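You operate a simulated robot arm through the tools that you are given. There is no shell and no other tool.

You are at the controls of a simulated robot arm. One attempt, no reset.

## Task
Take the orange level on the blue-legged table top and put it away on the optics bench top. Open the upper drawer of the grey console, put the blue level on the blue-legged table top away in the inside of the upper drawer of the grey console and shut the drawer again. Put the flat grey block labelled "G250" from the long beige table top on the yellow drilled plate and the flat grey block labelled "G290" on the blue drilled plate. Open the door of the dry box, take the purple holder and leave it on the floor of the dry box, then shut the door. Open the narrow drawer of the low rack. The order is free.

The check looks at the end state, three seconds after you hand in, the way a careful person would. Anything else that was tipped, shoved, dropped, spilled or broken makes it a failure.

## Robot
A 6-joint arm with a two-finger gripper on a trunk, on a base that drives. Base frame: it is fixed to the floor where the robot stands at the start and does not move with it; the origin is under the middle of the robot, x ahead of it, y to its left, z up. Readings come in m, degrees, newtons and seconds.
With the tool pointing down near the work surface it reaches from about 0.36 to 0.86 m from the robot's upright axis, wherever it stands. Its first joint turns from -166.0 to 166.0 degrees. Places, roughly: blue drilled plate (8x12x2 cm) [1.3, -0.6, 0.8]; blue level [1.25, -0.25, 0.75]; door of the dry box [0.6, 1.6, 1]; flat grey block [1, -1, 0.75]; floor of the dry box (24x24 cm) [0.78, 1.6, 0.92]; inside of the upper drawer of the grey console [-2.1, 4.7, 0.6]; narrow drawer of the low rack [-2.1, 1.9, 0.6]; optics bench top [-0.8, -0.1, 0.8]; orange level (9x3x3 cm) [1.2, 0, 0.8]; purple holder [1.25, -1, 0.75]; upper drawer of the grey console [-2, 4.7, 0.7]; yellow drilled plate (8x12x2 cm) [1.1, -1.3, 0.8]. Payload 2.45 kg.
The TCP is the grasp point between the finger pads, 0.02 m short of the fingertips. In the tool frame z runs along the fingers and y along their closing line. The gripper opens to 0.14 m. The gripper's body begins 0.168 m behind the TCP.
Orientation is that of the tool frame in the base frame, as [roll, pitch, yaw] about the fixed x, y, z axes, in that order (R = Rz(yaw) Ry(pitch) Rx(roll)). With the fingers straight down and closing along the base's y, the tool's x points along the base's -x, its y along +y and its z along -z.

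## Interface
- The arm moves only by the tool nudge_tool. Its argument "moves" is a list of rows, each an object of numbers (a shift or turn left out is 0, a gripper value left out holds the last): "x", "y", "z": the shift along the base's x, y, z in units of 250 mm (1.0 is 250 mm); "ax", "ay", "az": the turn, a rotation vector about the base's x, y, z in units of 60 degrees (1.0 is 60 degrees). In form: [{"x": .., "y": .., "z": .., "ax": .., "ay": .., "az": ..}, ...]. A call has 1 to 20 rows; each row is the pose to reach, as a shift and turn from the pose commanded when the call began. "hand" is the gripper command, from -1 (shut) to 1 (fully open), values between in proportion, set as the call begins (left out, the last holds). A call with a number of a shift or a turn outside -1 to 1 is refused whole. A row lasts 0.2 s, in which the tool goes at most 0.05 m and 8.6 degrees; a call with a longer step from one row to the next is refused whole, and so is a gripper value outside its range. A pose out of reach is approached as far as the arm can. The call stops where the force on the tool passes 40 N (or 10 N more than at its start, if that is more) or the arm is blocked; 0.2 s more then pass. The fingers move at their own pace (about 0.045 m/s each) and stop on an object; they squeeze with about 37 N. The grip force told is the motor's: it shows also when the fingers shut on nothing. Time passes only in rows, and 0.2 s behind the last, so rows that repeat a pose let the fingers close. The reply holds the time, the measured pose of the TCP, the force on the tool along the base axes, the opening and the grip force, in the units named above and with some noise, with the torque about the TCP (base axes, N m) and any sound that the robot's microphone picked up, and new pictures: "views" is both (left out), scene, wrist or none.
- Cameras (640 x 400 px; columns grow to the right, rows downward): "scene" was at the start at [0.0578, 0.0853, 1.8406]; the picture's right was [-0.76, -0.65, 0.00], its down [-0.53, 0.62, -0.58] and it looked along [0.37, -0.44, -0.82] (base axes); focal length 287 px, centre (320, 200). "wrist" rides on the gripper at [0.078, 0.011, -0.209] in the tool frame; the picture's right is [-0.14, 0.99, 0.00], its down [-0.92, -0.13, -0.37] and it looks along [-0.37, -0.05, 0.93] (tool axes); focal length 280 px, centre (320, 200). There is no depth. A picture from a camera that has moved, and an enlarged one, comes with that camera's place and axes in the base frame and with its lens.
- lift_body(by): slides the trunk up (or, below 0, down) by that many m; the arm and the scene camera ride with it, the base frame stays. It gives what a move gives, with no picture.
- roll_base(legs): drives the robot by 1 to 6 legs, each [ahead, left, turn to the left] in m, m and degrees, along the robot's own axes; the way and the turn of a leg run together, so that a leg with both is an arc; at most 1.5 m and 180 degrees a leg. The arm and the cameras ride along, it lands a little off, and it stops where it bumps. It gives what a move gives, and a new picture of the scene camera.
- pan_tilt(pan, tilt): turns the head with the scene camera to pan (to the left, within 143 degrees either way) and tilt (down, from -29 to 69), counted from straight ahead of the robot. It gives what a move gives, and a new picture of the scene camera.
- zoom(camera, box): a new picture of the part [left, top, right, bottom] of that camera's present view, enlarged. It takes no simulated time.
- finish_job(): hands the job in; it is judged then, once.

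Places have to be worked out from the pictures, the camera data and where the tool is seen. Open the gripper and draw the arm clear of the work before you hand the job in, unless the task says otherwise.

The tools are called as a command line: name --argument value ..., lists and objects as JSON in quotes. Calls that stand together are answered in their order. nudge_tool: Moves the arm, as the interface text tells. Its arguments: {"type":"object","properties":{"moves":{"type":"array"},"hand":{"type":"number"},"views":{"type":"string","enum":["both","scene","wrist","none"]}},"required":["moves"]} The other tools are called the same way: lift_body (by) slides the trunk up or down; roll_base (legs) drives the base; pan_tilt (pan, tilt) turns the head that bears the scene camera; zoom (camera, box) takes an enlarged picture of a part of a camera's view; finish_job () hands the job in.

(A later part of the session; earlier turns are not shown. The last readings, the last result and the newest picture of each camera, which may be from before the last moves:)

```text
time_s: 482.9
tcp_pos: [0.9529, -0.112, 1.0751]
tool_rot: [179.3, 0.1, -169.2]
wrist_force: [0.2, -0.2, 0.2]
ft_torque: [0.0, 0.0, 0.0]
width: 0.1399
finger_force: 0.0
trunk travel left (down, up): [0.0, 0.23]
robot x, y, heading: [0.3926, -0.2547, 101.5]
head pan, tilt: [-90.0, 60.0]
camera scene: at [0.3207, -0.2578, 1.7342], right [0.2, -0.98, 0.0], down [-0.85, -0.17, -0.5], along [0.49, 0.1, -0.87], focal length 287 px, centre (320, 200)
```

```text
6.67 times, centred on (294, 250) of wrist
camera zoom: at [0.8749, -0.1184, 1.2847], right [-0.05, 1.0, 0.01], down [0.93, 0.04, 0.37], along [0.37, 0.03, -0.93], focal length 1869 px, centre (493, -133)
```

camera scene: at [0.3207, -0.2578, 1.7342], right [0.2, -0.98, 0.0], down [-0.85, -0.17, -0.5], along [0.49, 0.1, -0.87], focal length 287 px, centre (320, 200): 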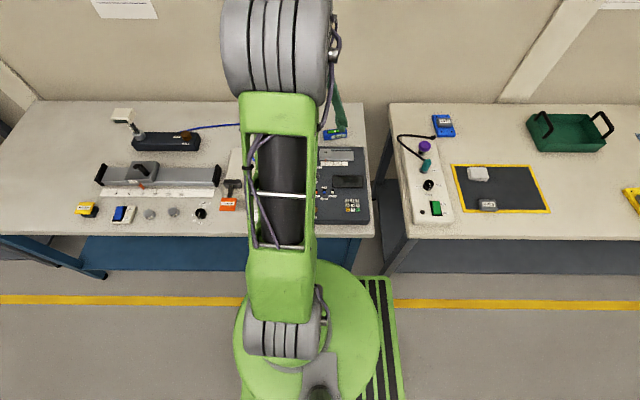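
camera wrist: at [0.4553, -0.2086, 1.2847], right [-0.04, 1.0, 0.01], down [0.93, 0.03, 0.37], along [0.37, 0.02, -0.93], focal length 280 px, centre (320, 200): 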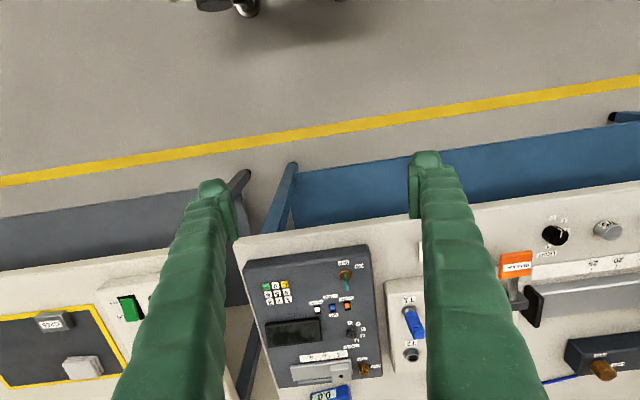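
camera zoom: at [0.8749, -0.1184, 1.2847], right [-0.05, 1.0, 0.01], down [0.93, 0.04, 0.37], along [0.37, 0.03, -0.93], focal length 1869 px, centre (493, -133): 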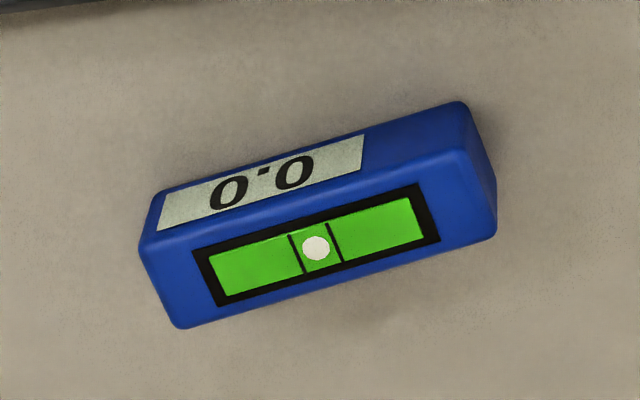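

The level is ~9.5×3×3 cm, centred at [1.172, −0.148], long axis at 110.5°. I close in 2 cm more, rotate the tool +9.7° and go above it.

roll_base --legs '[[0, -0.02, -0.3]]'

nudge_tool --moves '[{"x": 0.16, "y": -0.03, "z": -0.08, "az": 0.04}, {"x": 0.32, "y": -0.06, "z": -0.18, "az": 0.08}, {"x": 0.48, "y": -0.1, "z": -0.28, "az": 0.12}, {"x": 0.64, "y": -0.13, "z": -0.38, "az": 0.162}, {"x": 0.77, "y": -0.15, "z": -0.48, "az": 0.162}]' --hand 0.786 --views "wrist"

```text
time_s: 483.8
tcp_pos: [0.9727, -0.1109, 1.0756]
tool_rot: [179.5, -0.1, -169.5]
wrist_force: [-1.0, -0.1, -0.4]
ft_torque: [0.04, 0.0, -0.01]
width: 0.1401
finger_force: 0.1
trunk travel left (down, up): [0.0, 0.23]
robot x, y, heading: [0.4154, -0.2482, 101.3]
head pan, tilt: [-90.0, 60.0]
camera scene: at [0.3407, -0.2533, 1.7342], right [0.2, -0.98, 0.0], down [-0.85, -0.17, -0.5], along [0.49, 0.1, -0.87], focal length 287 px, centre (320, 200)
```

scene: 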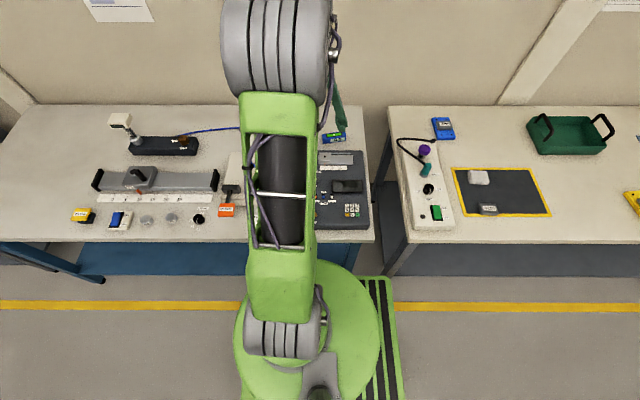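

```text
time_s: 485.0
tcp_pos: [1.1669, -0.1479, 0.9556]
tool_rot: [179.4, -0.2, -159.9]
wrist_force: [1.3, 0.4, -0.1]
ft_torque: [0.03, 0.02, -0.02]
width: 0.1252
finger_force: 0.1
trunk travel left (down, up): [0.0, 0.23]
robot x, y, heading: [0.4124, -0.251, 101.4]
head pan, tilt: [-90.0, 60.0]
camera wrist: at [1.0906, -0.1667, 1.1635], right [-0.21, 0.98, 0.01], down [0.91, 0.2, 0.37], along [0.36, 0.09, -0.93], focal length 280 px, centre (320, 200)
```

wrist: 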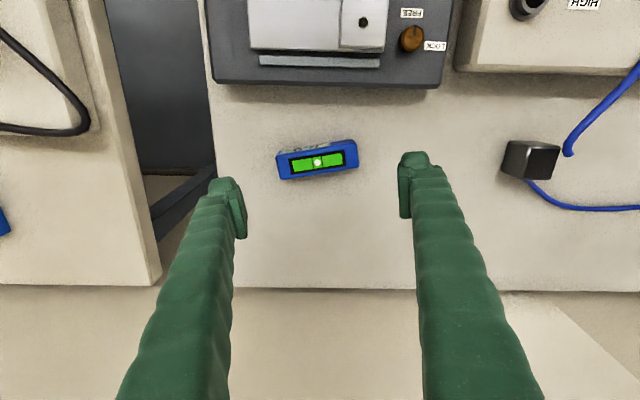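

The level sits centred between the fingers. I descend to the grasp height.

nudge_tool --moves '[{"x": 0.008, "y": -0.002, "z": -0.15}, {"x": 0.016, "y": -0.004, "z": -0.3}, {"x": 0.016, "y": -0.004, "z": -0.42}, {"x": 0.016, "y": -0.004, "z": -0.5}, {"x": 0.016, "y": -0.004, "z": -0.524}, {"x": 0.016, "y": -0.004, "z": -0.524}]' --views "wrist"

```text
time_s: 486.4
tcp_pos: [1.1696, -0.1491, 0.8239]
tool_rot: [179.4, 0.1, -159.8]
wrist_force: [-0.1, 0.1, 0.0]
ft_torque: [-0.03, -0.02, 0.0]
width: 0.1251
finger_force: 0.0
trunk travel left (down, up): [0.0, 0.23]
robot x, y, heading: [0.4119, -0.2433, 101.3]
head pan, tilt: [-90.0, 60.0]
camera wrist: at [1.0937, -0.1679, 1.0331], right [-0.21, 0.98, 0.01], down [0.91, 0.19, 0.37], along [0.36, 0.09, -0.93], focal length 280 px, centre (320, 200)
```

wrist: 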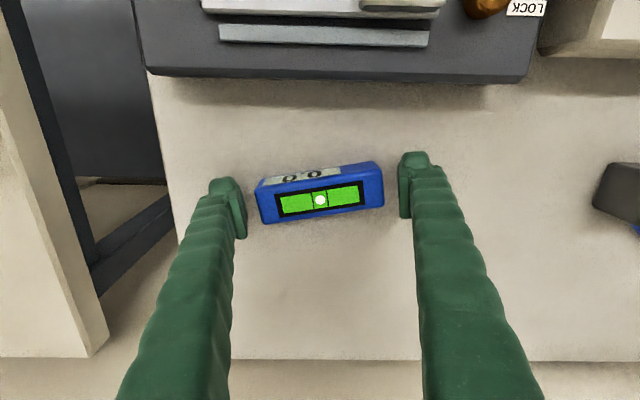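

No contact, the fingers straddle the level. I close the gripper.

nudge_tool --moves '[{"z": 0}, {"z": 0}, {"z": 0}, {"z": 0}, {"z": 0}]' --hand -1 --views "none"

nudge_tool --moves '[{"z": 0.14}, {"z": 0.32}, {"z": 0.5}, {"z": 0.6}]' --views "wrist"

```text
time_s: 487.6
tcp_pos: [1.1692, -0.1492, 0.8234]
tool_rot: [179.4, 0.0, -159.7]
wrist_force: [-0.5, -0.1, 1.1]
ft_torque: [0.09, 0.03, 0.03]
width: 0.1021
finger_force: 36.6
trunk travel left (down, up): [0.0, 0.23]
robot x, y, heading: [0.4127, -0.2453, 101.3]
head pan, tilt: [-90.0, 60.0]
```

```text
time_s: 488.6
tcp_pos: [1.169, -0.1499, 0.9736]
tool_rot: [179.4, -0.1, -159.8]
wrist_force: [-0.9, 0.3, -1.5]
ft_torque: [0.01, -0.01, 0.0]
width: 0.1019
finger_force: 37.2
trunk travel left (down, up): [0.0, 0.23]
robot x, y, heading: [0.4134, -0.2496, 101.2]
head pan, tilt: [-90.0, 60.0]
camera wrist: at [1.0933, -0.1689, 1.1829], right [-0.21, 0.98, 0.01], down [0.91, 0.19, 0.37], along [0.36, 0.09, -0.93], focal length 280 px, centre (320, 200)
```

wrist: 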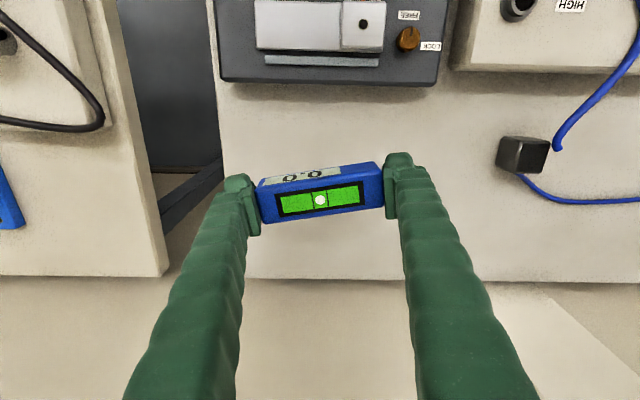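

The blue level is held (10.2 cm). I retract the arm, square the tool and move back into the aisle.

nudge_tool --moves '[{"x": -0.15, "y": -0.01, "z": 0.06, "az": -0.04}, {"x": -0.3, "y": -0.02, "z": 0.14, "az": -0.08}, {"x": -0.46, "y": -0.04, "z": 0.22, "az": -0.12}, {"x": -0.62, "y": -0.06, "z": 0.3, "az": -0.162}, {"x": -0.78, "y": -0.08, "z": 0.38, "az": -0.162}]' --views "none"

roll_base --legs '[[0, 0.44, 0], [1.3, 0, 0]]'

```text
time_s: 489.8
tcp_pos: [0.9694, -0.1706, 1.0696]
tool_rot: [179.4, -0.1, -169.4]
wrist_force: [-0.3, 0.4, -1.6]
ft_torque: [0.0, -0.04, 0.02]
width: 0.1019
finger_force: 37.3
trunk travel left (down, up): [0.0, 0.23]
robot x, y, heading: [0.4135, -0.2531, 101.3]
head pan, tilt: [-90.0, 60.0]
```

```text
time_s: 500.4
tcp_pos: [0.2872, 1.016, 1.0671]
tool_rot: [179.3, 0.0, -169.8]
wrist_force: [-0.4, 0.5, -1.9]
ft_torque: [-0.03, 0.01, 0.03]
width: 0.1009
finger_force: 37.4
trunk travel left (down, up): [0.0, 0.23]
robot x, y, heading: [-0.2704, 0.9388, 101.1]
head pan, tilt: [-90.0, 60.0]
camera scene: at [-0.3447, 0.9353, 1.7342], right [0.19, -0.98, 0.0], down [-0.85, -0.16, -0.5], along [0.49, 0.09, -0.87], focal length 287 px, centre (320, 200)
```

scene: 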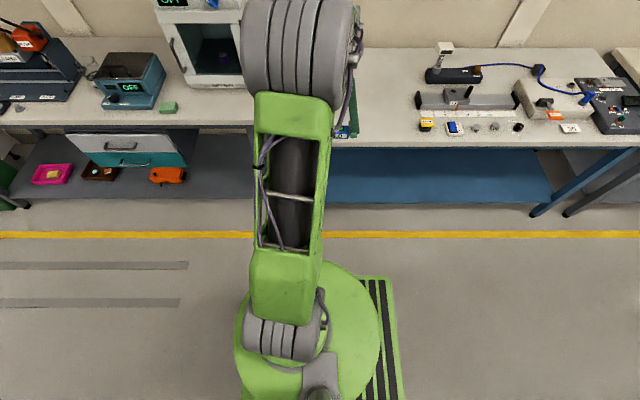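

The level travels safely at the arm. I go on up the aisle to the console.

roll_base --legs '[[1.4, 0, 0], [1.4, 0, 0]]'

roll_base --legs '[[1.28, 0, 0], [0, 0, 90], [0, 0, 89.5]]'

```text
time_s: 513.8
tcp_pos: [-0.2301, 3.7271, 1.0696]
tool_rot: [179.4, 0.0, -171.2]
wrist_force: [0.9, 0.0, -1.4]
ft_torque: [0.02, 0.02, 0.03]
width: 0.1
finger_force: 37.0
trunk travel left (down, up): [0.0, 0.23]
robot x, y, heading: [-0.7908, 3.6652, 99.6]
head pan, tilt: [-90.0, 60.0]
camera scene: at [-0.8629, 3.6618, 1.7342], right [0.17, -0.99, 0.0], down [-0.85, -0.14, -0.5], along [0.49, 0.08, -0.87], focal length 287 px, centre (320, 200)
```

scene: 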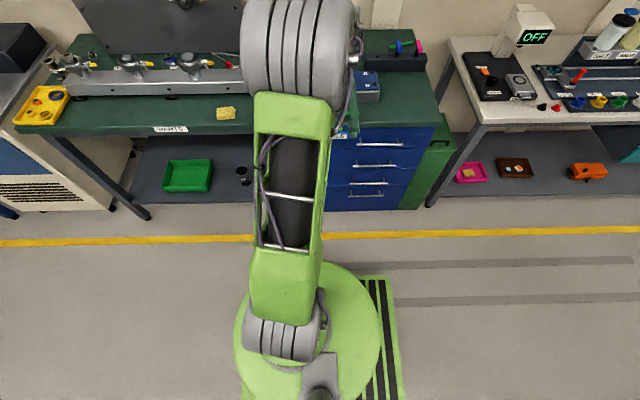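

```text
time_s: 527.7
tcp_pos: [-1.5733, 4.8374, 1.0691]
tool_rot: [179.4, 0.0, 8.2]
wrist_force: [-0.8, -0.3, -1.6]
ft_torque: [-0.03, 0.0, 0.01]
width: 0.0995
finger_force: 37.1
trunk travel left (down, up): [0.0, 0.23]
robot x, y, heading: [-1.0117, 4.8949, -80.9]
head pan, tilt: [-90.0, 60.0]
camera scene: at [-0.9376, 4.8968, 1.7342], right [-0.16, 0.99, 0.0], down [0.86, 0.14, -0.5], along [-0.49, -0.08, -0.87], focal length 287 px, centre (320, 200)
```

scene: 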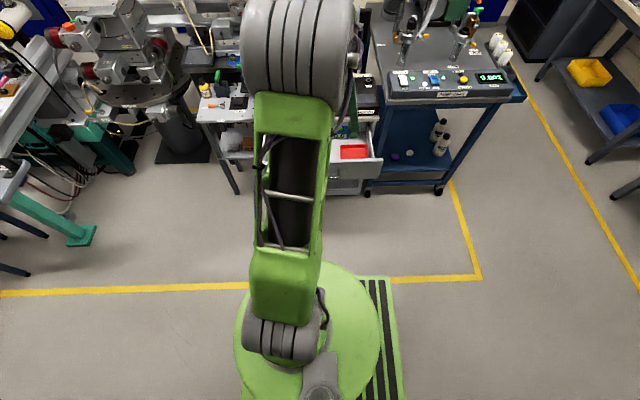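

The grip width drifted slightly (10.2→9.95 cm). I check the level in the hand with the wrist camera, and correct the heading.

roll_base --legs '[[0, 0, 1.9]]'

zoom --camera "wrist" --box '[0, 0, 640, 400]'

```text
time_s: 528.5
tcp_pos: [-1.5703, 4.818, 1.0687]
tool_rot: [179.3, 0.0, 10.2]
wrist_force: [-0.2, 0.6, -1.8]
ft_torque: [0.0, -0.01, -0.01]
width: 0.0995
finger_force: 37.0
trunk travel left (down, up): [0.0, 0.23]
robot x, y, heading: [-1.0158, 4.8958, -79.2]
head pan, tilt: [-90.0, 60.0]
camera scene: at [-0.9376, 4.8991, 1.7342], right [-0.19, 0.98, 0.0], down [0.85, 0.16, -0.5], along [-0.49, -0.09, -0.87], focal length 287 px, centre (320, 200)
```

scene: 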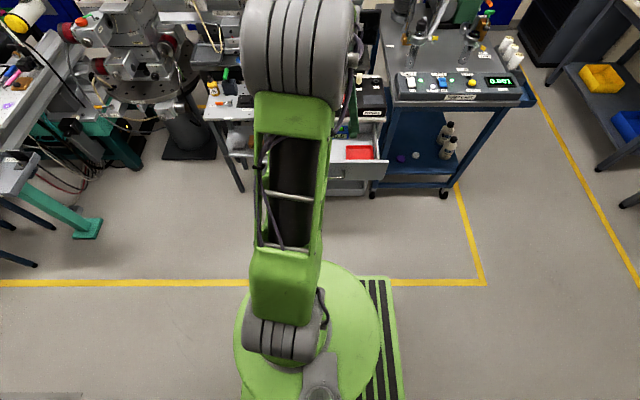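

```text
1.00 times, centred on (320, 200) of wrist (not enlarged: the box is as wide or as high as the picture)
camera zoom: at [-1.4923, 4.8232, 1.2769], right [0.04, -1.0, 0.01], down [-0.93, -0.03, 0.37], along [-0.37, -0.02, -0.93], focal length 280 px, centre (320, 200)
```

zoom: 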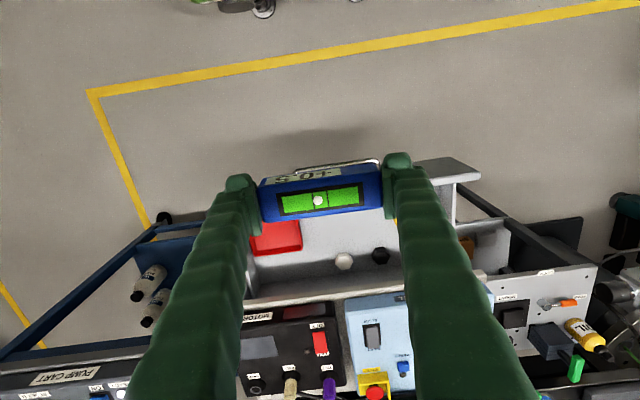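

The level is still well held (just squared itself in the fingers). Free space in the drawer is centred near [-1.79, 4.74]; I drive 0.17 m closer to it.

roll_base --legs '[[0, -0.17, 0.2]]'

zoom --camera "wrist" --box '[0, 0, 640, 400]'

```text
time_s: 530.6
tcp_pos: [-1.7367, 4.7853, 1.0674]
tool_rot: [179.4, 0.0, 10.2]
wrist_force: [0.0, -0.5, -1.0]
ft_torque: [-0.01, -0.01, 0.0]
width: 0.0994
finger_force: 37.0
trunk travel left (down, up): [0.0, 0.23]
robot x, y, heading: [-1.1778, 4.8632, -78.8]
head pan, tilt: [-90.0, 60.0]
camera scene: at [-1.104, 4.8671, 1.7342], right [-0.19, 0.98, 0.0], down [0.85, 0.16, -0.5], along [-0.49, -0.09, -0.87], focal length 287 px, centre (320, 200)
```

scene: 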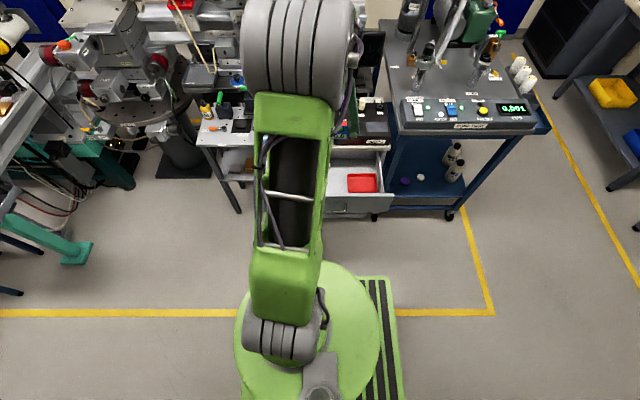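

```text
1.00 times, centred on (320, 200) of wrist (not enlarged: the box is as wide or as high as the picture)
camera zoom: at [-1.6585, 4.7911, 1.2768], right [0.04, -1.0, 0.01], down [-0.93, -0.03, 0.37], along [-0.37, -0.02, -0.93], focal length 280 px, centre (320, 200)
```

zoom: 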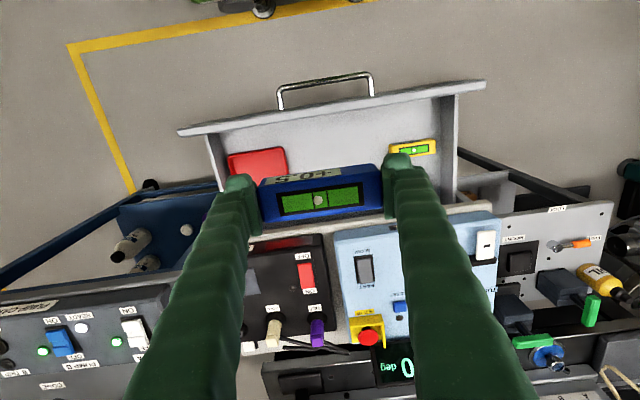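

The free spot lies between the red tray and the yellow level, centre u −0.84, w 4.995. I move above it and lower to z≈0.80.

nudge_tool --moves '[{"x": -0.1, "y": -0.09, "z": -0.1}, {"x": -0.209, "y": -0.182, "z": -0.2}, {"x": -0.209, "y": -0.182, "z": -0.38}, {"x": -0.209, "y": -0.182, "z": -0.56}, {"x": -0.209, "y": -0.182, "z": -0.74}, {"x": -0.209, "y": -0.182, "z": -0.9}, {"x": -0.209, "y": -0.182, "z": -0.9}]' --views "wrist"

```text
time_s: 532.2
tcp_pos: [-1.7902, 4.741, 0.8436]
tool_rot: [179.5, 0.1, 10.2]
wrist_force: [-0.9, -0.4, -1.9]
ft_torque: [0.02, 0.03, 0.05]
width: 0.0998
finger_force: 37.0
trunk travel left (down, up): [0.0, 0.23]
robot x, y, heading: [-1.1764, 4.8607, -79.2]
head pan, tilt: [-90.0, 60.0]
camera wrist: at [-1.7116, 4.7462, 1.0519], right [0.04, -1.0, 0.01], down [-0.93, -0.03, 0.37], along [-0.37, -0.02, -0.93], focal length 280 px, centre (320, 200)
```

wrist: 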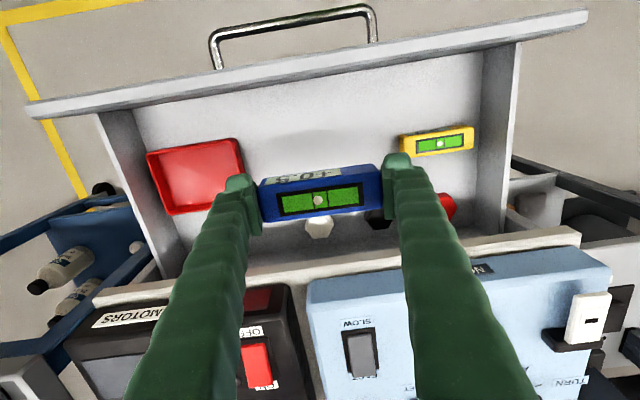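

The landing spot is clear of tray, yellow level and caps. I lower into the drawer to z≈0.70, then feel for the floor.

nudge_tool --moves '[{"z": -0.15}, {"z": -0.3}, {"z": -0.42}, {"z": -0.5}, {"z": -0.55}, {"z": -0.575}, {"z": -0.575}]' --views "wrist"

```text
time_s: 533.8
tcp_pos: [-1.7912, 4.7405, 0.7013]
tool_rot: [179.4, 0.0, 10.2]
wrist_force: [-0.2, -0.9, -1.4]
ft_torque: [-0.01, -0.05, -0.02]
width: 0.0995
finger_force: 37.1
trunk travel left (down, up): [0.0, 0.23]
robot x, y, heading: [-1.1786, 4.8645, -79.2]
head pan, tilt: [-90.0, 60.0]
camera wrist: at [-1.7115, 4.7453, 0.9095], right [0.04, -1.0, 0.01], down [-0.93, -0.03, 0.37], along [-0.37, -0.02, -0.93], focal length 280 px, centre (320, 200)
```

wrist: 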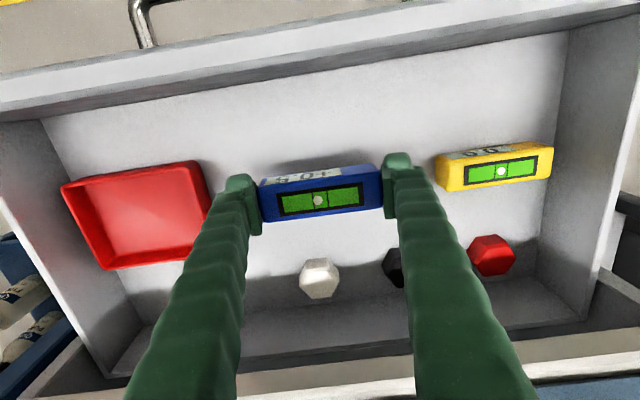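

Nicely inside with clearance on all sides. I lower slowly to touch the drawer floor.

nudge_tool --moves '[{"z": -0.02}, {"z": -0.04}, {"z": -0.054}, {"z": -0.06}]' --views "none"

nudge_tool --moves '[{"z": -0.006}, {"z": -0.012}, {"z": -0.012}]' --views "none"

```text
time_s: 534.8
tcp_pos: [-1.7899, 4.7387, 0.6849]
tool_rot: [179.3, 0.1, 10.1]
wrist_force: [-1.0, 0.9, -2.5]
ft_torque: [-0.01, 0.04, 0.01]
width: 0.0995
finger_force: 36.9
trunk travel left (down, up): [0.0, 0.23]
robot x, y, heading: [-1.1783, 4.8588, -79.1]
head pan, tilt: [-90.0, 60.0]
```

```text
time_s: 535.6
tcp_pos: [-1.789, 4.7397, 0.6825]
tool_rot: [179.5, 0.1, 10.2]
wrist_force: [-1.0, -0.1, -2.1]
ft_torque: [0.03, -0.01, -0.02]
width: 0.0997
finger_force: 37.3
trunk travel left (down, up): [0.0, 0.23]
robot x, y, heading: [-1.1787, 4.8653, -79.1]
head pan, tilt: [-90.0, 60.0]
```

Still free at z 0.6825. I continue in 3 mm calls.

nudge_tool --moves '[{"z": -0.006}, {"z": -0.012}, {"z": -0.012}]' --views "none"

nudge_tool --moves '[{"z": -0.006}, {"z": -0.012}, {"z": -0.012}]' --views "none"

```text
time_s: 536.4
tcp_pos: [-1.7883, 4.7404, 0.6791]
tool_rot: [179.4, -0.1, 10.2]
wrist_force: [-0.9, 0.4, -1.5]
ft_torque: [0.02, 0.04, -0.02]
width: 0.0994
finger_force: 37.2
trunk travel left (down, up): [0.0, 0.23]
robot x, y, heading: [-1.1819, 4.8612, -79.1]
head pan, tilt: [-90.0, 60.0]
```

```text
time_s: 537.2
tcp_pos: [-1.7888, 4.7412, 0.6751]
tool_rot: [179.3, -0.1, 10.1]
wrist_force: [0.5, -1.0, -1.2]
ft_torque: [-0.01, -0.03, -0.01]
width: 0.0993
finger_force: 37.6
trunk travel left (down, up): [0.0, 0.23]
robot x, y, heading: [-1.1804, 4.8611, -79.1]
head pan, tilt: [-90.0, 60.0]
```

Still no contact. I keep lowering carefully.

nudge_tool --moves '[{"z": -0.006}, {"z": -0.012}, {"z": -0.012}]' --views "none"

nudge_tool --moves '[{"z": -0.006}, {"z": -0.012}, {"z": -0.012}]' --views "wrist"

```text
time_s: 538.0
tcp_pos: [-1.79, 4.7413, 0.673]
tool_rot: [179.3, 0.0, 10.2]
wrist_force: [0.0, 0.3, -2.0]
ft_torque: [0.02, -0.02, -0.01]
width: 0.0996
finger_force: 36.9
trunk travel left (down, up): [0.0, 0.23]
robot x, y, heading: [-1.1784, 4.8603, -79.1]
head pan, tilt: [-90.0, 60.0]
```

```text
time_s: 538.8
tcp_pos: [-1.7896, 4.741, 0.6696]
tool_rot: [179.4, 0.0, 10.2]
wrist_force: [-0.5, -0.2, -1.2]
ft_torque: [-0.02, -0.04, 0.01]
width: 0.0994
finger_force: 36.8
trunk travel left (down, up): [0.0, 0.23]
robot x, y, heading: [-1.1759, 4.8632, -78.9]
head pan, tilt: [-90.0, 60.0]
camera wrist: at [-1.7104, 4.7459, 0.878], right [0.04, -1.0, 0.01], down [-0.93, -0.03, 0.37], along [-0.37, -0.02, -0.93], focal length 280 px, centre (320, 200)
```

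wrist: 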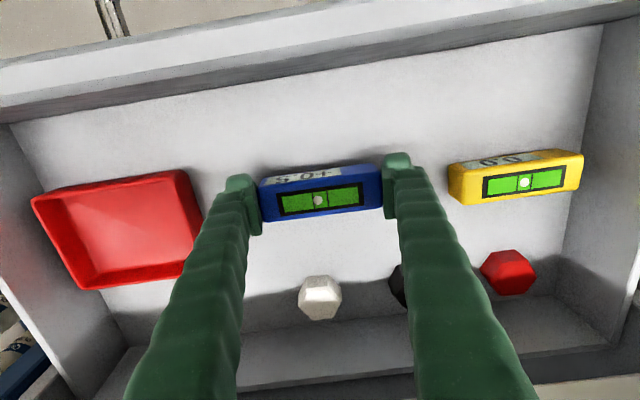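

The level nears the floor. I keep going in small steps.

nudge_tool --moves '[{"z": -0.006}, {"z": -0.012}, {"z": -0.018}, {"z": -0.018}]' --views "none"

nudge_tool --moves '[{"z": -0.006}, {"z": -0.012}, {"z": -0.012}]' --views "none"

```text
time_s: 539.8
tcp_pos: [-1.7886, 4.7408, 0.6646]
tool_rot: [179.4, 0.0, 10.2]
wrist_force: [-0.7, -0.9, -1.2]
ft_torque: [0.03, -0.04, -0.02]
width: 0.0992
finger_force: 36.3
trunk travel left (down, up): [0.0, 0.23]
robot x, y, heading: [-1.1787, 4.8663, -79.3]
head pan, tilt: [-90.0, 60.0]
```

```text
time_s: 540.6
tcp_pos: [-1.7891, 4.7414, 0.6614]
tool_rot: [179.4, -0.1, 10.2]
wrist_force: [-0.7, 0.3, -2.0]
ft_torque: [0.0, 0.02, 0.01]
width: 0.0994
finger_force: 36.8
trunk travel left (down, up): [0.0, 0.23]
robot x, y, heading: [-1.1779, 4.8612, -79.2]
head pan, tilt: [-90.0, 60.0]
```

Free at 0.661 (level bottom 0.638). I continue down.

nudge_tool --moves '[{"z": -0.008}, {"z": -0.016}, {"z": -0.024}, {"z": -0.024}]' --views "none"

nudge_tool --moves '[{"z": -0.006}, {"z": -0.012}, {"z": -0.012}]' --views "wrist"

```text
time_s: 541.6
tcp_pos: [-1.7888, 4.7403, 0.6566]
tool_rot: [179.4, -0.1, 10.1]
wrist_force: [0.2, 0.7, -1.1]
ft_torque: [-0.02, 0.0, -0.01]
width: 0.0994
finger_force: 37.3
trunk travel left (down, up): [0.0, 0.23]
robot x, y, heading: [-1.1768, 4.8648, -79.1]
head pan, tilt: [-90.0, 60.0]
```

```text
time_s: 542.4
tcp_pos: [-1.7886, 4.7401, 0.6532]
tool_rot: [179.3, 0.0, 10.2]
wrist_force: [0.3, 0.1, -1.9]
ft_torque: [-0.01, -0.01, -0.02]
width: 0.0993
finger_force: 37.0
trunk travel left (down, up): [0.0, 0.23]
robot x, y, heading: [-1.1759, 4.8615, -79.0]
head pan, tilt: [-90.0, 60.0]
camera wrist: at [-1.7104, 4.7451, 0.8619], right [0.04, -1.0, 0.01], down [-0.93, -0.03, 0.37], along [-0.37, -0.02, -0.93], focal length 280 px, centre (320, 200)
```

wrist: 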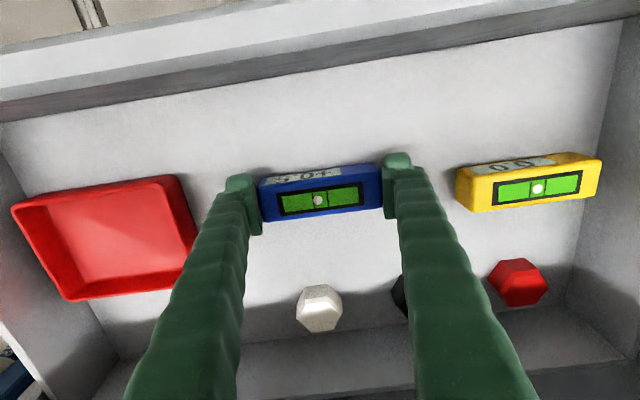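

Contact shadows appear close under the level. Two more small steps.

nudge_tool --moves '[{"z": -0.006}, {"z": -0.012}, {"z": -0.012}]' --views "none"

nudge_tool --moves '[{"z": -0.006}, {"z": -0.012}, {"z": -0.012}]' --views "none"

```text
time_s: 543.2
tcp_pos: [-1.7903, 4.7399, 0.6519]
tool_rot: [179.4, 0.3, 10.2]
wrist_force: [-0.7, -5.9, 27.5]
ft_torque: [-0.88, -0.44, -0.09]
width: 0.0994
finger_force: 37.0
trunk travel left (down, up): [0.0, 0.23]
robot x, y, heading: [-1.1798, 4.8628, -78.9]
head pan, tilt: [-90.0, 60.0]
```

```text
time_s: 543.6
tcp_pos: [-1.794, 4.7401, 0.6523]
tool_rot: [179.6, 0.5, 10.2]
wrist_force: [-3.2, -1.3, 13.1]
ft_torque: [-0.17, -0.22, 0.02]
width: 0.0994
finger_force: 37.4
trunk travel left (down, up): [0.0, 0.23]
robot x, y, heading: [-1.1812, 4.8613, -78.9]
head pan, tilt: [-90.0, 60.0]
stopped in row 2: the force on the tool passed its limit at 43 N (the readings are from after the stop); the commanded pose is now the measured one
```

The level has touched the drawer floor. I open the fingers (to 12 cm) and check.

nudge_tool --moves '[{"z": 0.004}, {"z": 0.004}, {"z": 0.004}, {"z": 0.004}]' --hand 0.7 --views "wrist"

```text
time_s: 544.6
tcp_pos: [-1.7909, 4.7392, 0.6508]
tool_rot: [179.4, 0.1, 10.2]
wrist_force: [0.2, 0.0, 0.1]
ft_torque: [0.02, 0.0, 0.0]
width: 0.1193
finger_force: 0.1
trunk travel left (down, up): [0.0, 0.23]
robot x, y, heading: [-1.1782, 4.8623, -78.6]
head pan, tilt: [-90.0, 60.0]
camera wrist: at [-1.712, 4.7452, 0.8599], right [0.04, -1.0, 0.01], down [-0.93, -0.03, 0.37], along [-0.37, -0.02, -0.93], focal length 280 px, centre (320, 200)
```

wrist: 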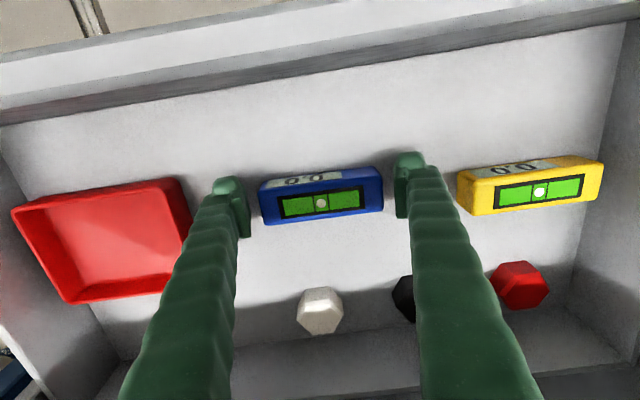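

The level lies flat (its display reads 0.0). I lift the hand straight up out of the drawer.

nudge_tool --moves '[{"z": 0.06}, {"z": 0.2}, {"z": 0.38}, {"z": 0.56}, {"z": 0.74}, {"z": 0.92}]' --views "none"

nudge_tool --moves '[{"z": 0.16, "x": 0.06, "y": 0.012}, {"z": 0.3, "x": 0.16, "y": 0.03}, {"z": 0.4, "x": 0.3, "y": 0.06}, {"z": 0.44, "x": 0.46, "y": 0.09}, {"z": 0.44, "x": 0.62, "y": 0.12}, {"z": 0.44, "x": 0.7, "y": 0.14}]' --hand -1 --views "both"

```text
time_s: 546.0
tcp_pos: [-1.7907, 4.7392, 0.8836]
tool_rot: [179.4, 0.2, 10.1]
wrist_force: [-0.3, 0.4, -0.6]
ft_torque: [0.0, 0.02, 0.01]
width: 0.1193
finger_force: 0.1
trunk travel left (down, up): [0.0, 0.23]
robot x, y, heading: [-1.1783, 4.8614, -78.9]
head pan, tilt: [-90.0, 60.0]
```

```text
time_s: 547.4
tcp_pos: [-1.618, 4.777, 0.9902]
tool_rot: [179.4, 0.1, 10.2]
wrist_force: [0.1, 0.0, -0.2]
ft_torque: [-0.02, 0.0, -0.06]
width: 0.0
finger_force: 5.3
trunk travel left (down, up): [0.0, 0.23]
robot x, y, heading: [-1.1766, 4.8635, -78.8]
head pan, tilt: [-90.0, 60.0]
camera scene: at [-1.1033, 4.8672, 1.7341], right [-0.19, 0.98, 0.0], down [0.85, 0.16, -0.5], along [-0.49, -0.1, -0.87], focal length 287 px, centre (320, 200)
camera wrist: at [-1.5377, 4.7816, 1.1992], right [0.04, -1.0, 0.01], down [-0.93, -0.03, 0.37], along [-0.37, -0.02, -0.93], focal length 280 px, centre (320, 200)
```

scene: 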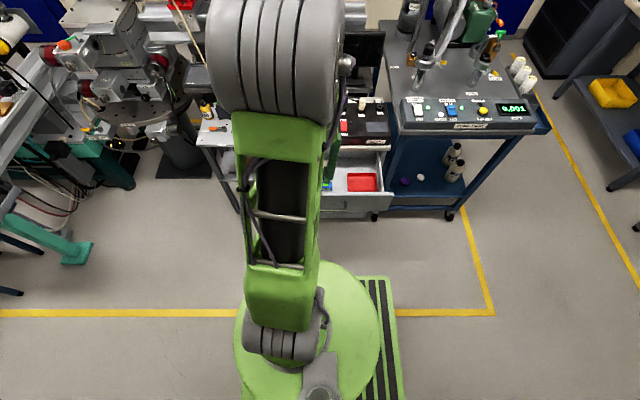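
wrist: 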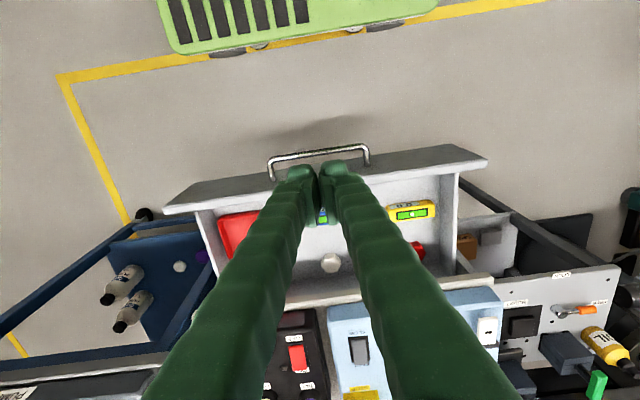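

Now I shut the drawer: I bring the closed fingers down vertically in front of the handle bar's middle.

nudge_tool --moves '[{"x": 0.07, "y": 0.035, "z": -0.05}, {"x": 0.13, "y": 0.067, "z": -0.2}, {"x": 0.15, "y": 0.07, "z": -0.38}, {"x": 0.15, "y": 0.07, "z": -0.56}, {"x": 0.15, "y": 0.07, "z": -0.72}]' --views "wrist"

```text
time_s: 548.6
tcp_pos: [-1.5794, 4.7897, 0.8102]
tool_rot: [179.3, 0.2, 10.2]
wrist_force: [-0.1, -0.2, -0.4]
ft_torque: [0.02, -0.02, -0.01]
width: 0.0
finger_force: 29.0
trunk travel left (down, up): [0.0, 0.23]
robot x, y, heading: [-1.1797, 4.863, -79.3]
head pan, tilt: [-90.0, 60.0]
camera wrist: at [-1.5004, 4.796, 1.0196], right [0.04, -1.0, 0.01], down [-0.93, -0.03, 0.37], along [-0.37, -0.02, -0.93], focal length 280 px, centre (320, 200)
```

wrist: 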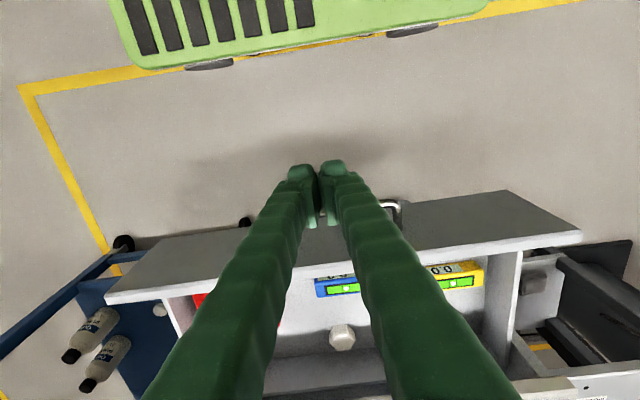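

The fingers are in front of the handle, centred. I lower to z≈0.67 so they span the bar's height.

nudge_tool --moves '[{"z": -0.18}, {"z": -0.36}, {"z": -0.5}, {"z": -0.56}]' --views "wrist"

```text
time_s: 549.6
tcp_pos: [-1.5804, 4.7919, 0.6729]
tool_rot: [179.5, 0.0, 10.2]
wrist_force: [-0.2, -0.8, 0.0]
ft_torque: [0.02, -0.01, -0.02]
width: 0.0003
finger_force: 29.4
trunk travel left (down, up): [0.0, 0.23]
robot x, y, heading: [-1.1779, 4.8632, -79.1]
head pan, tilt: [-90.0, 60.0]
camera wrist: at [-1.5016, 4.7963, 0.8815], right [0.04, -1.0, 0.01], down [-0.93, -0.03, 0.37], along [-0.37, -0.02, -0.93], focal length 280 px, centre (320, 200)
```

wrist: 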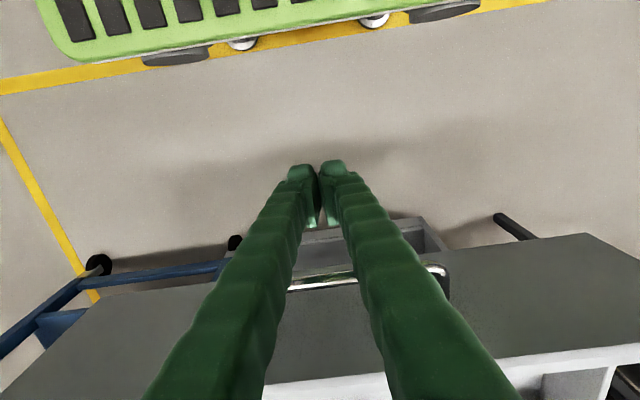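

The bar lies just behind the fingers. I push straight inward, 15 cm first.

nudge_tool --moves '[{"x": -0.1177, "y": -0.0232}, {"x": -0.2354, "y": -0.0463}, {"x": -0.353, "y": -0.0695}, {"x": -0.471, "y": -0.0926}, {"x": -0.589, "y": -0.1158}]' --views "both"

```text
time_s: 550.8
tcp_pos: [-1.7263, 4.7628, 0.6721]
tool_rot: [179.5, 0.3, 10.2]
wrist_force: [0.1, 0.5, -0.2]
ft_torque: [0.0, 0.0, 0.01]
width: 0.0
finger_force: 29.2
trunk travel left (down, up): [0.0, 0.23]
robot x, y, heading: [-1.1767, 4.8631, -79.2]
head pan, tilt: [-90.0, 60.0]
camera scene: at [-1.1037, 4.8671, 1.7341], right [-0.19, 0.98, 0.0], down [0.85, 0.16, -0.5], along [-0.49, -0.1, -0.87], focal length 287 px, centre (320, 200)
camera wrist: at [-1.6461, 4.7677, 0.8804], right [0.04, -1.0, 0.01], down [-0.93, -0.03, 0.37], along [-0.37, -0.02, -0.93], focal length 280 px, centre (320, 200)
```

scene: 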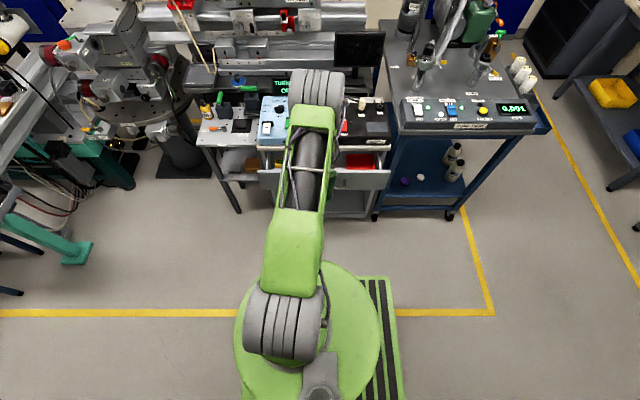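
wrist: 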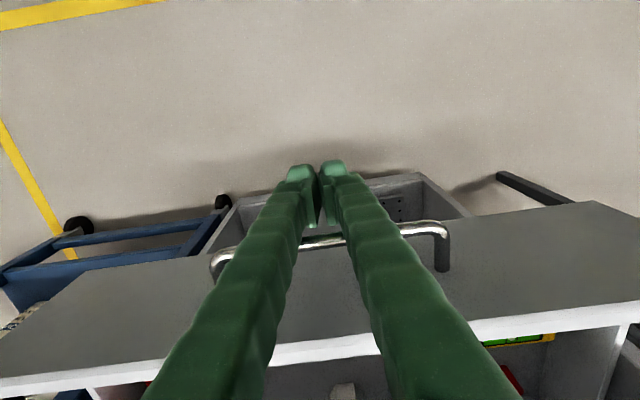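

The drawer slides in smoothly. I continue with slower steps until it meets its stop.

nudge_tool --moves '[{"x": -0.0785, "y": -0.0154}, {"x": -0.157, "y": -0.0309}, {"x": -0.2354, "y": -0.0463}, {"x": -0.314, "y": -0.0618}, {"x": -0.373, "y": -0.0733}]' --views "both"

```text
time_s: 552.0
tcp_pos: [-1.8197, 4.7433, 0.6703]
tool_rot: [179.5, 0.3, 10.1]
wrist_force: [0.4, 0.3, -0.3]
ft_torque: [0.0, -0.02, -0.03]
width: 0.0003
finger_force: 28.8
trunk travel left (down, up): [0.0, 0.23]
robot x, y, heading: [-1.18, 4.8611, -79.0]
head pan, tilt: [-90.0, 60.0]
camera scene: at [-1.1038, 4.867, 1.7341], right [-0.19, 0.98, 0.0], down [0.85, 0.16, -0.5], along [-0.49, -0.09, -0.87], focal length 287 px, centre (320, 200)
camera wrist: at [-1.74, 4.7499, 0.8791], right [0.04, -1.0, 0.01], down [-0.93, -0.03, 0.37], along [-0.37, -0.02, -0.93], focal length 280 px, centre (320, 200)
```

scene: 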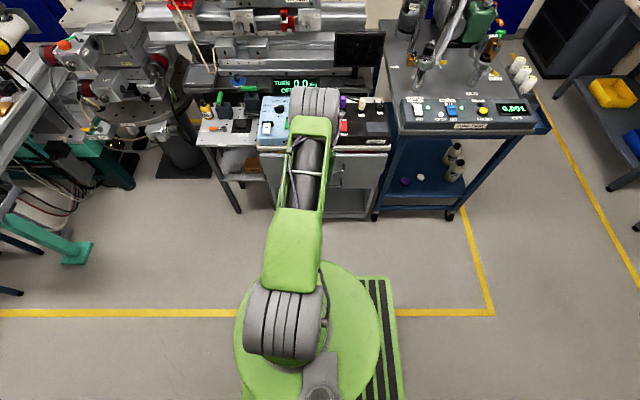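
wrist: 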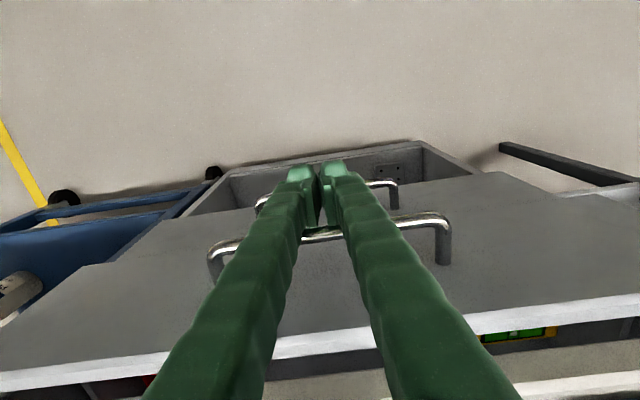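

The gap is nearly closed; the stop should be about 5 cm further. I go on in 1 cm steps with the force guard.

nudge_tool --moves '[{"x": -0.0392, "y": -0.0077}, {"x": -0.0785, "y": -0.0154}, {"x": -0.1177, "y": -0.0232}, {"x": -0.157, "y": -0.0309}, {"x": -0.1962, "y": -0.0386}, {"x": -0.2354, "y": -0.0463}]' --views "both"

```text
time_s: 552.9
tcp_pos: [-1.8419, 4.7385, 0.6669]
tool_rot: [179.3, -1.3, 10.2]
wrist_force: [6.3, 1.9, -2.1]
ft_torque: [-0.05, 0.11, 0.07]
width: 0.0001
finger_force: 29.1
trunk travel left (down, up): [0.0, 0.23]
robot x, y, heading: [-1.1795, 4.864, -79.4]
head pan, tilt: [-90.0, 60.0]
stopped in row 4: the force on the tool passed its limit at 50 N (the readings are from after the stop); the commanded pose is now the measured one
camera scene: at [-1.1027, 4.8674, 1.7341], right [-0.19, 0.98, 0.0], down [0.85, 0.16, -0.5], along [-0.49, -0.09, -0.87], focal length 287 px, centre (320, 200)
camera wrist: at [-1.7682, 4.7442, 0.8768], right [0.04, -1.0, 0.01], down [-0.94, -0.03, 0.35], along [-0.35, -0.02, -0.94], focal length 280 px, centre (320, 200)
```

scene: 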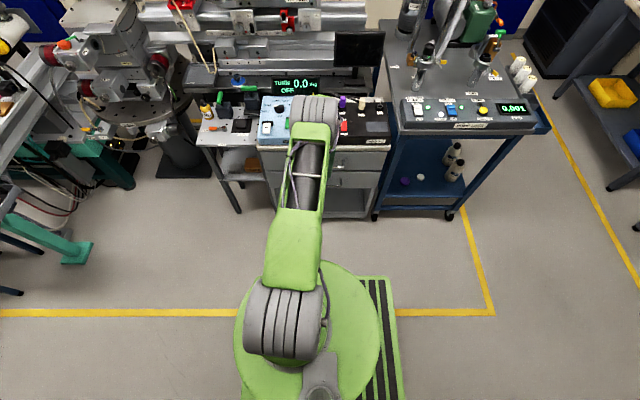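
wrist: 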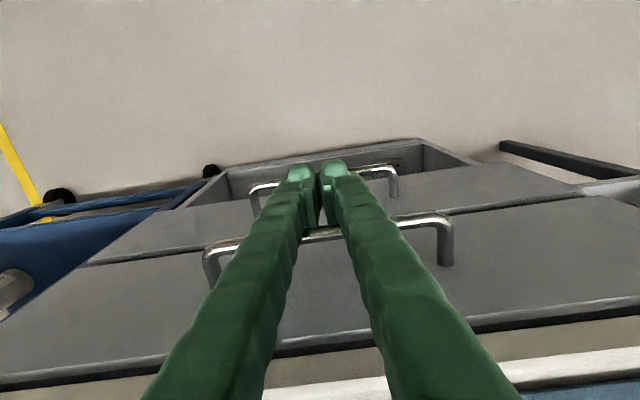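

The push ended with a firm stop (50 N) and the front looks flush. I back off and inspect the console closely.

nudge_tool --moves '[{"x": 0.08, "y": 0.016}, {"x": 0.24, "y": 0.047}, {"x": 0.42, "y": 0.083}, {"x": 0.6, "y": 0.118}, {"x": 0.72, "y": 0.141, "z": 0.1}]' --views "wrist"

nudge_tool --moves '[{"z": 0.19}, {"z": 0.38}, {"z": 0.57}, {"z": 0.76}, {"z": 0.95}]' --views "none"

nudge_tool --moves '[{"z": 0.19}, {"z": 0.3}]' --views "both"

```text
time_s: 554.1
tcp_pos: [-1.6632, 4.7745, 0.6914]
tool_rot: [179.4, -1.0, 10.2]
wrist_force: [0.0, 0.0, 0.7]
ft_torque: [-0.03, 0.03, 0.01]
width: 0.0002
finger_force: 30.0
trunk travel left (down, up): [0.0, 0.23]
robot x, y, heading: [-1.1805, 4.864, -78.8]
head pan, tilt: [-90.0, 60.0]
camera wrist: at [-1.5881, 4.7793, 0.9014], right [0.04, -1.0, 0.01], down [-0.94, -0.03, 0.35], along [-0.35, -0.02, -0.94], focal length 280 px, centre (320, 200)
```

wrist: 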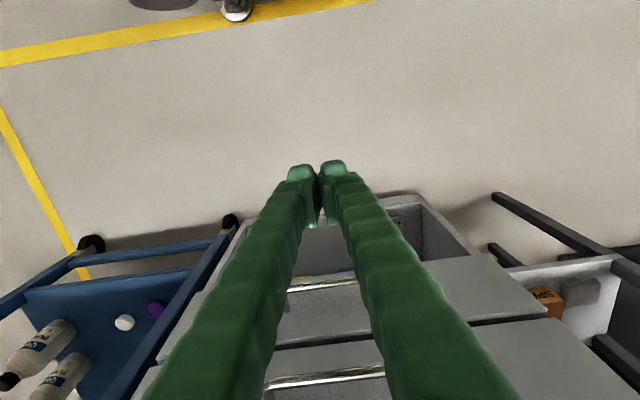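

```text
time_s: 555.3
tcp_pos: [-1.6636, 4.7745, 0.9315]
tool_rot: [179.3, -0.9, 10.2]
wrist_force: [0.4, -0.3, -0.3]
ft_torque: [-0.01, -0.02, -0.01]
width: 0.0
finger_force: 29.9
trunk travel left (down, up): [0.0, 0.23]
robot x, y, heading: [-1.1772, 4.8626, -79.3]
head pan, tilt: [-90.0, 60.0]
```

```text
time_s: 555.9
tcp_pos: [-1.6631, 4.7757, 1.0048]
tool_rot: [179.4, -1.0, 10.2]
wrist_force: [0.0, 0.2, -0.2]
ft_torque: [0.0, 0.04, 0.0]
width: 0.0001
finger_force: 29.1
trunk travel left (down, up): [0.0, 0.23]
robot x, y, heading: [-1.1795, 4.8614, -79.1]
head pan, tilt: [-90.0, 60.0]
camera scene: at [-1.1022, 4.8674, 1.7341], right [-0.19, 0.98, 0.0], down [0.85, 0.16, -0.5], along [-0.49, -0.1, -0.87], focal length 287 px, centre (320, 200)
camera wrist: at [-1.5888, 4.7803, 1.2157], right [0.04, -1.0, 0.01], down [-0.94, -0.03, 0.35], along [-0.35, -0.02, -0.94], focal length 280 px, centre (320, 200)
```

scene: 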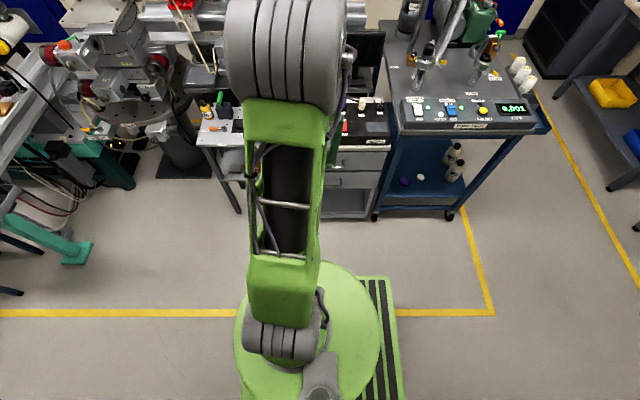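
wrist: 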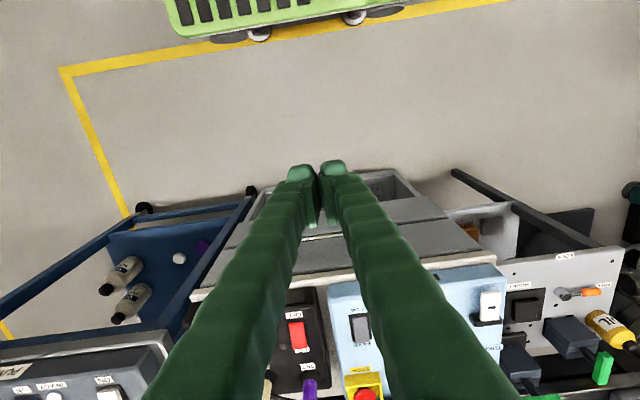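

I move the base away from the console and zoom in on the drawer front from the head camera.

roll_base --legs '[[0, 0.17, 0], [-0.45, 0, 0]]'

pan_tilt --pan -60 --tilt 45

zoom --camera "scene" --box '[150, 120, 350, 280]'

```text
time_s: 560.3
tcp_pos: [-1.585, 5.2377, 1.0057]
tool_rot: [179.3, -1.1, 10.3]
wrist_force: [0.2, 0.3, 0.7]
ft_torque: [-0.01, -0.03, 0.0]
width: 0.0
finger_force: 29.5
trunk travel left (down, up): [0.0, 0.23]
robot x, y, heading: [-1.0997, 5.3254, -78.8]
head pan, tilt: [-90.0, 60.0]
camera scene: at [-1.0228, 5.3327, 1.7342], right [-0.19, 0.98, 0.0], down [0.85, 0.17, -0.5], along [-0.49, -0.1, -0.87], focal length 287 px, centre (320, 200)
```

scene: 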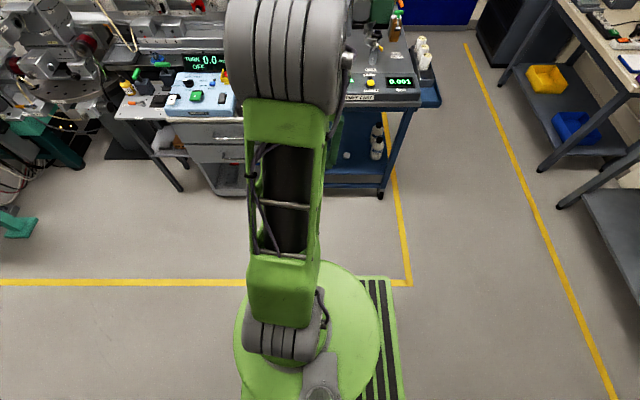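

```text
time_s: 561.3
tcp_pos: [-1.5841, 5.2384, 1.0048]
tool_rot: [179.4, -1.0, 10.4]
wrist_force: [-0.6, -0.2, 0.6]
ft_torque: [0.0, 0.01, 0.03]
width: 0.0
finger_force: 29.5
trunk travel left (down, up): [0.0, 0.23]
robot x, y, heading: [-1.0965, 5.3274, -78.7]
head pan, tilt: [-60.0, 45.0]
camera scene: at [-1.0186, 5.2918, 1.7536], right [-0.66, 0.75, 0.0], down [0.53, 0.47, -0.71], along [-0.53, -0.46, -0.71], focal length 287 px, centre (320, 200)
```

scene: 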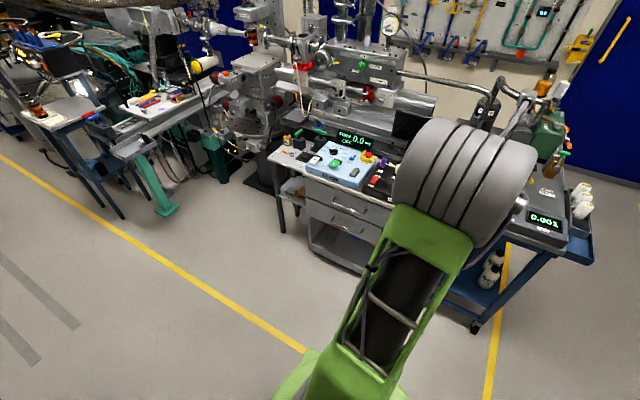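

```text
2.50 times, centred on (250, 200) of scene
camera zoom: at [-1.0186, 5.2918, 1.7536], right [-0.66, 0.75, 0.0], down [0.53, 0.47, -0.71], along [-0.53, -0.46, -0.71], focal length 717 px, centre (495, 200)
```

zoom: 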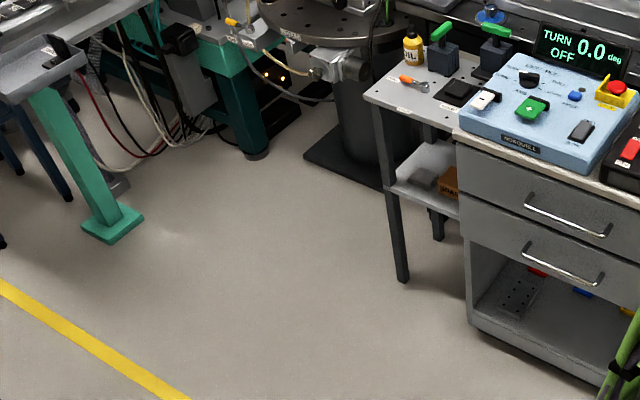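

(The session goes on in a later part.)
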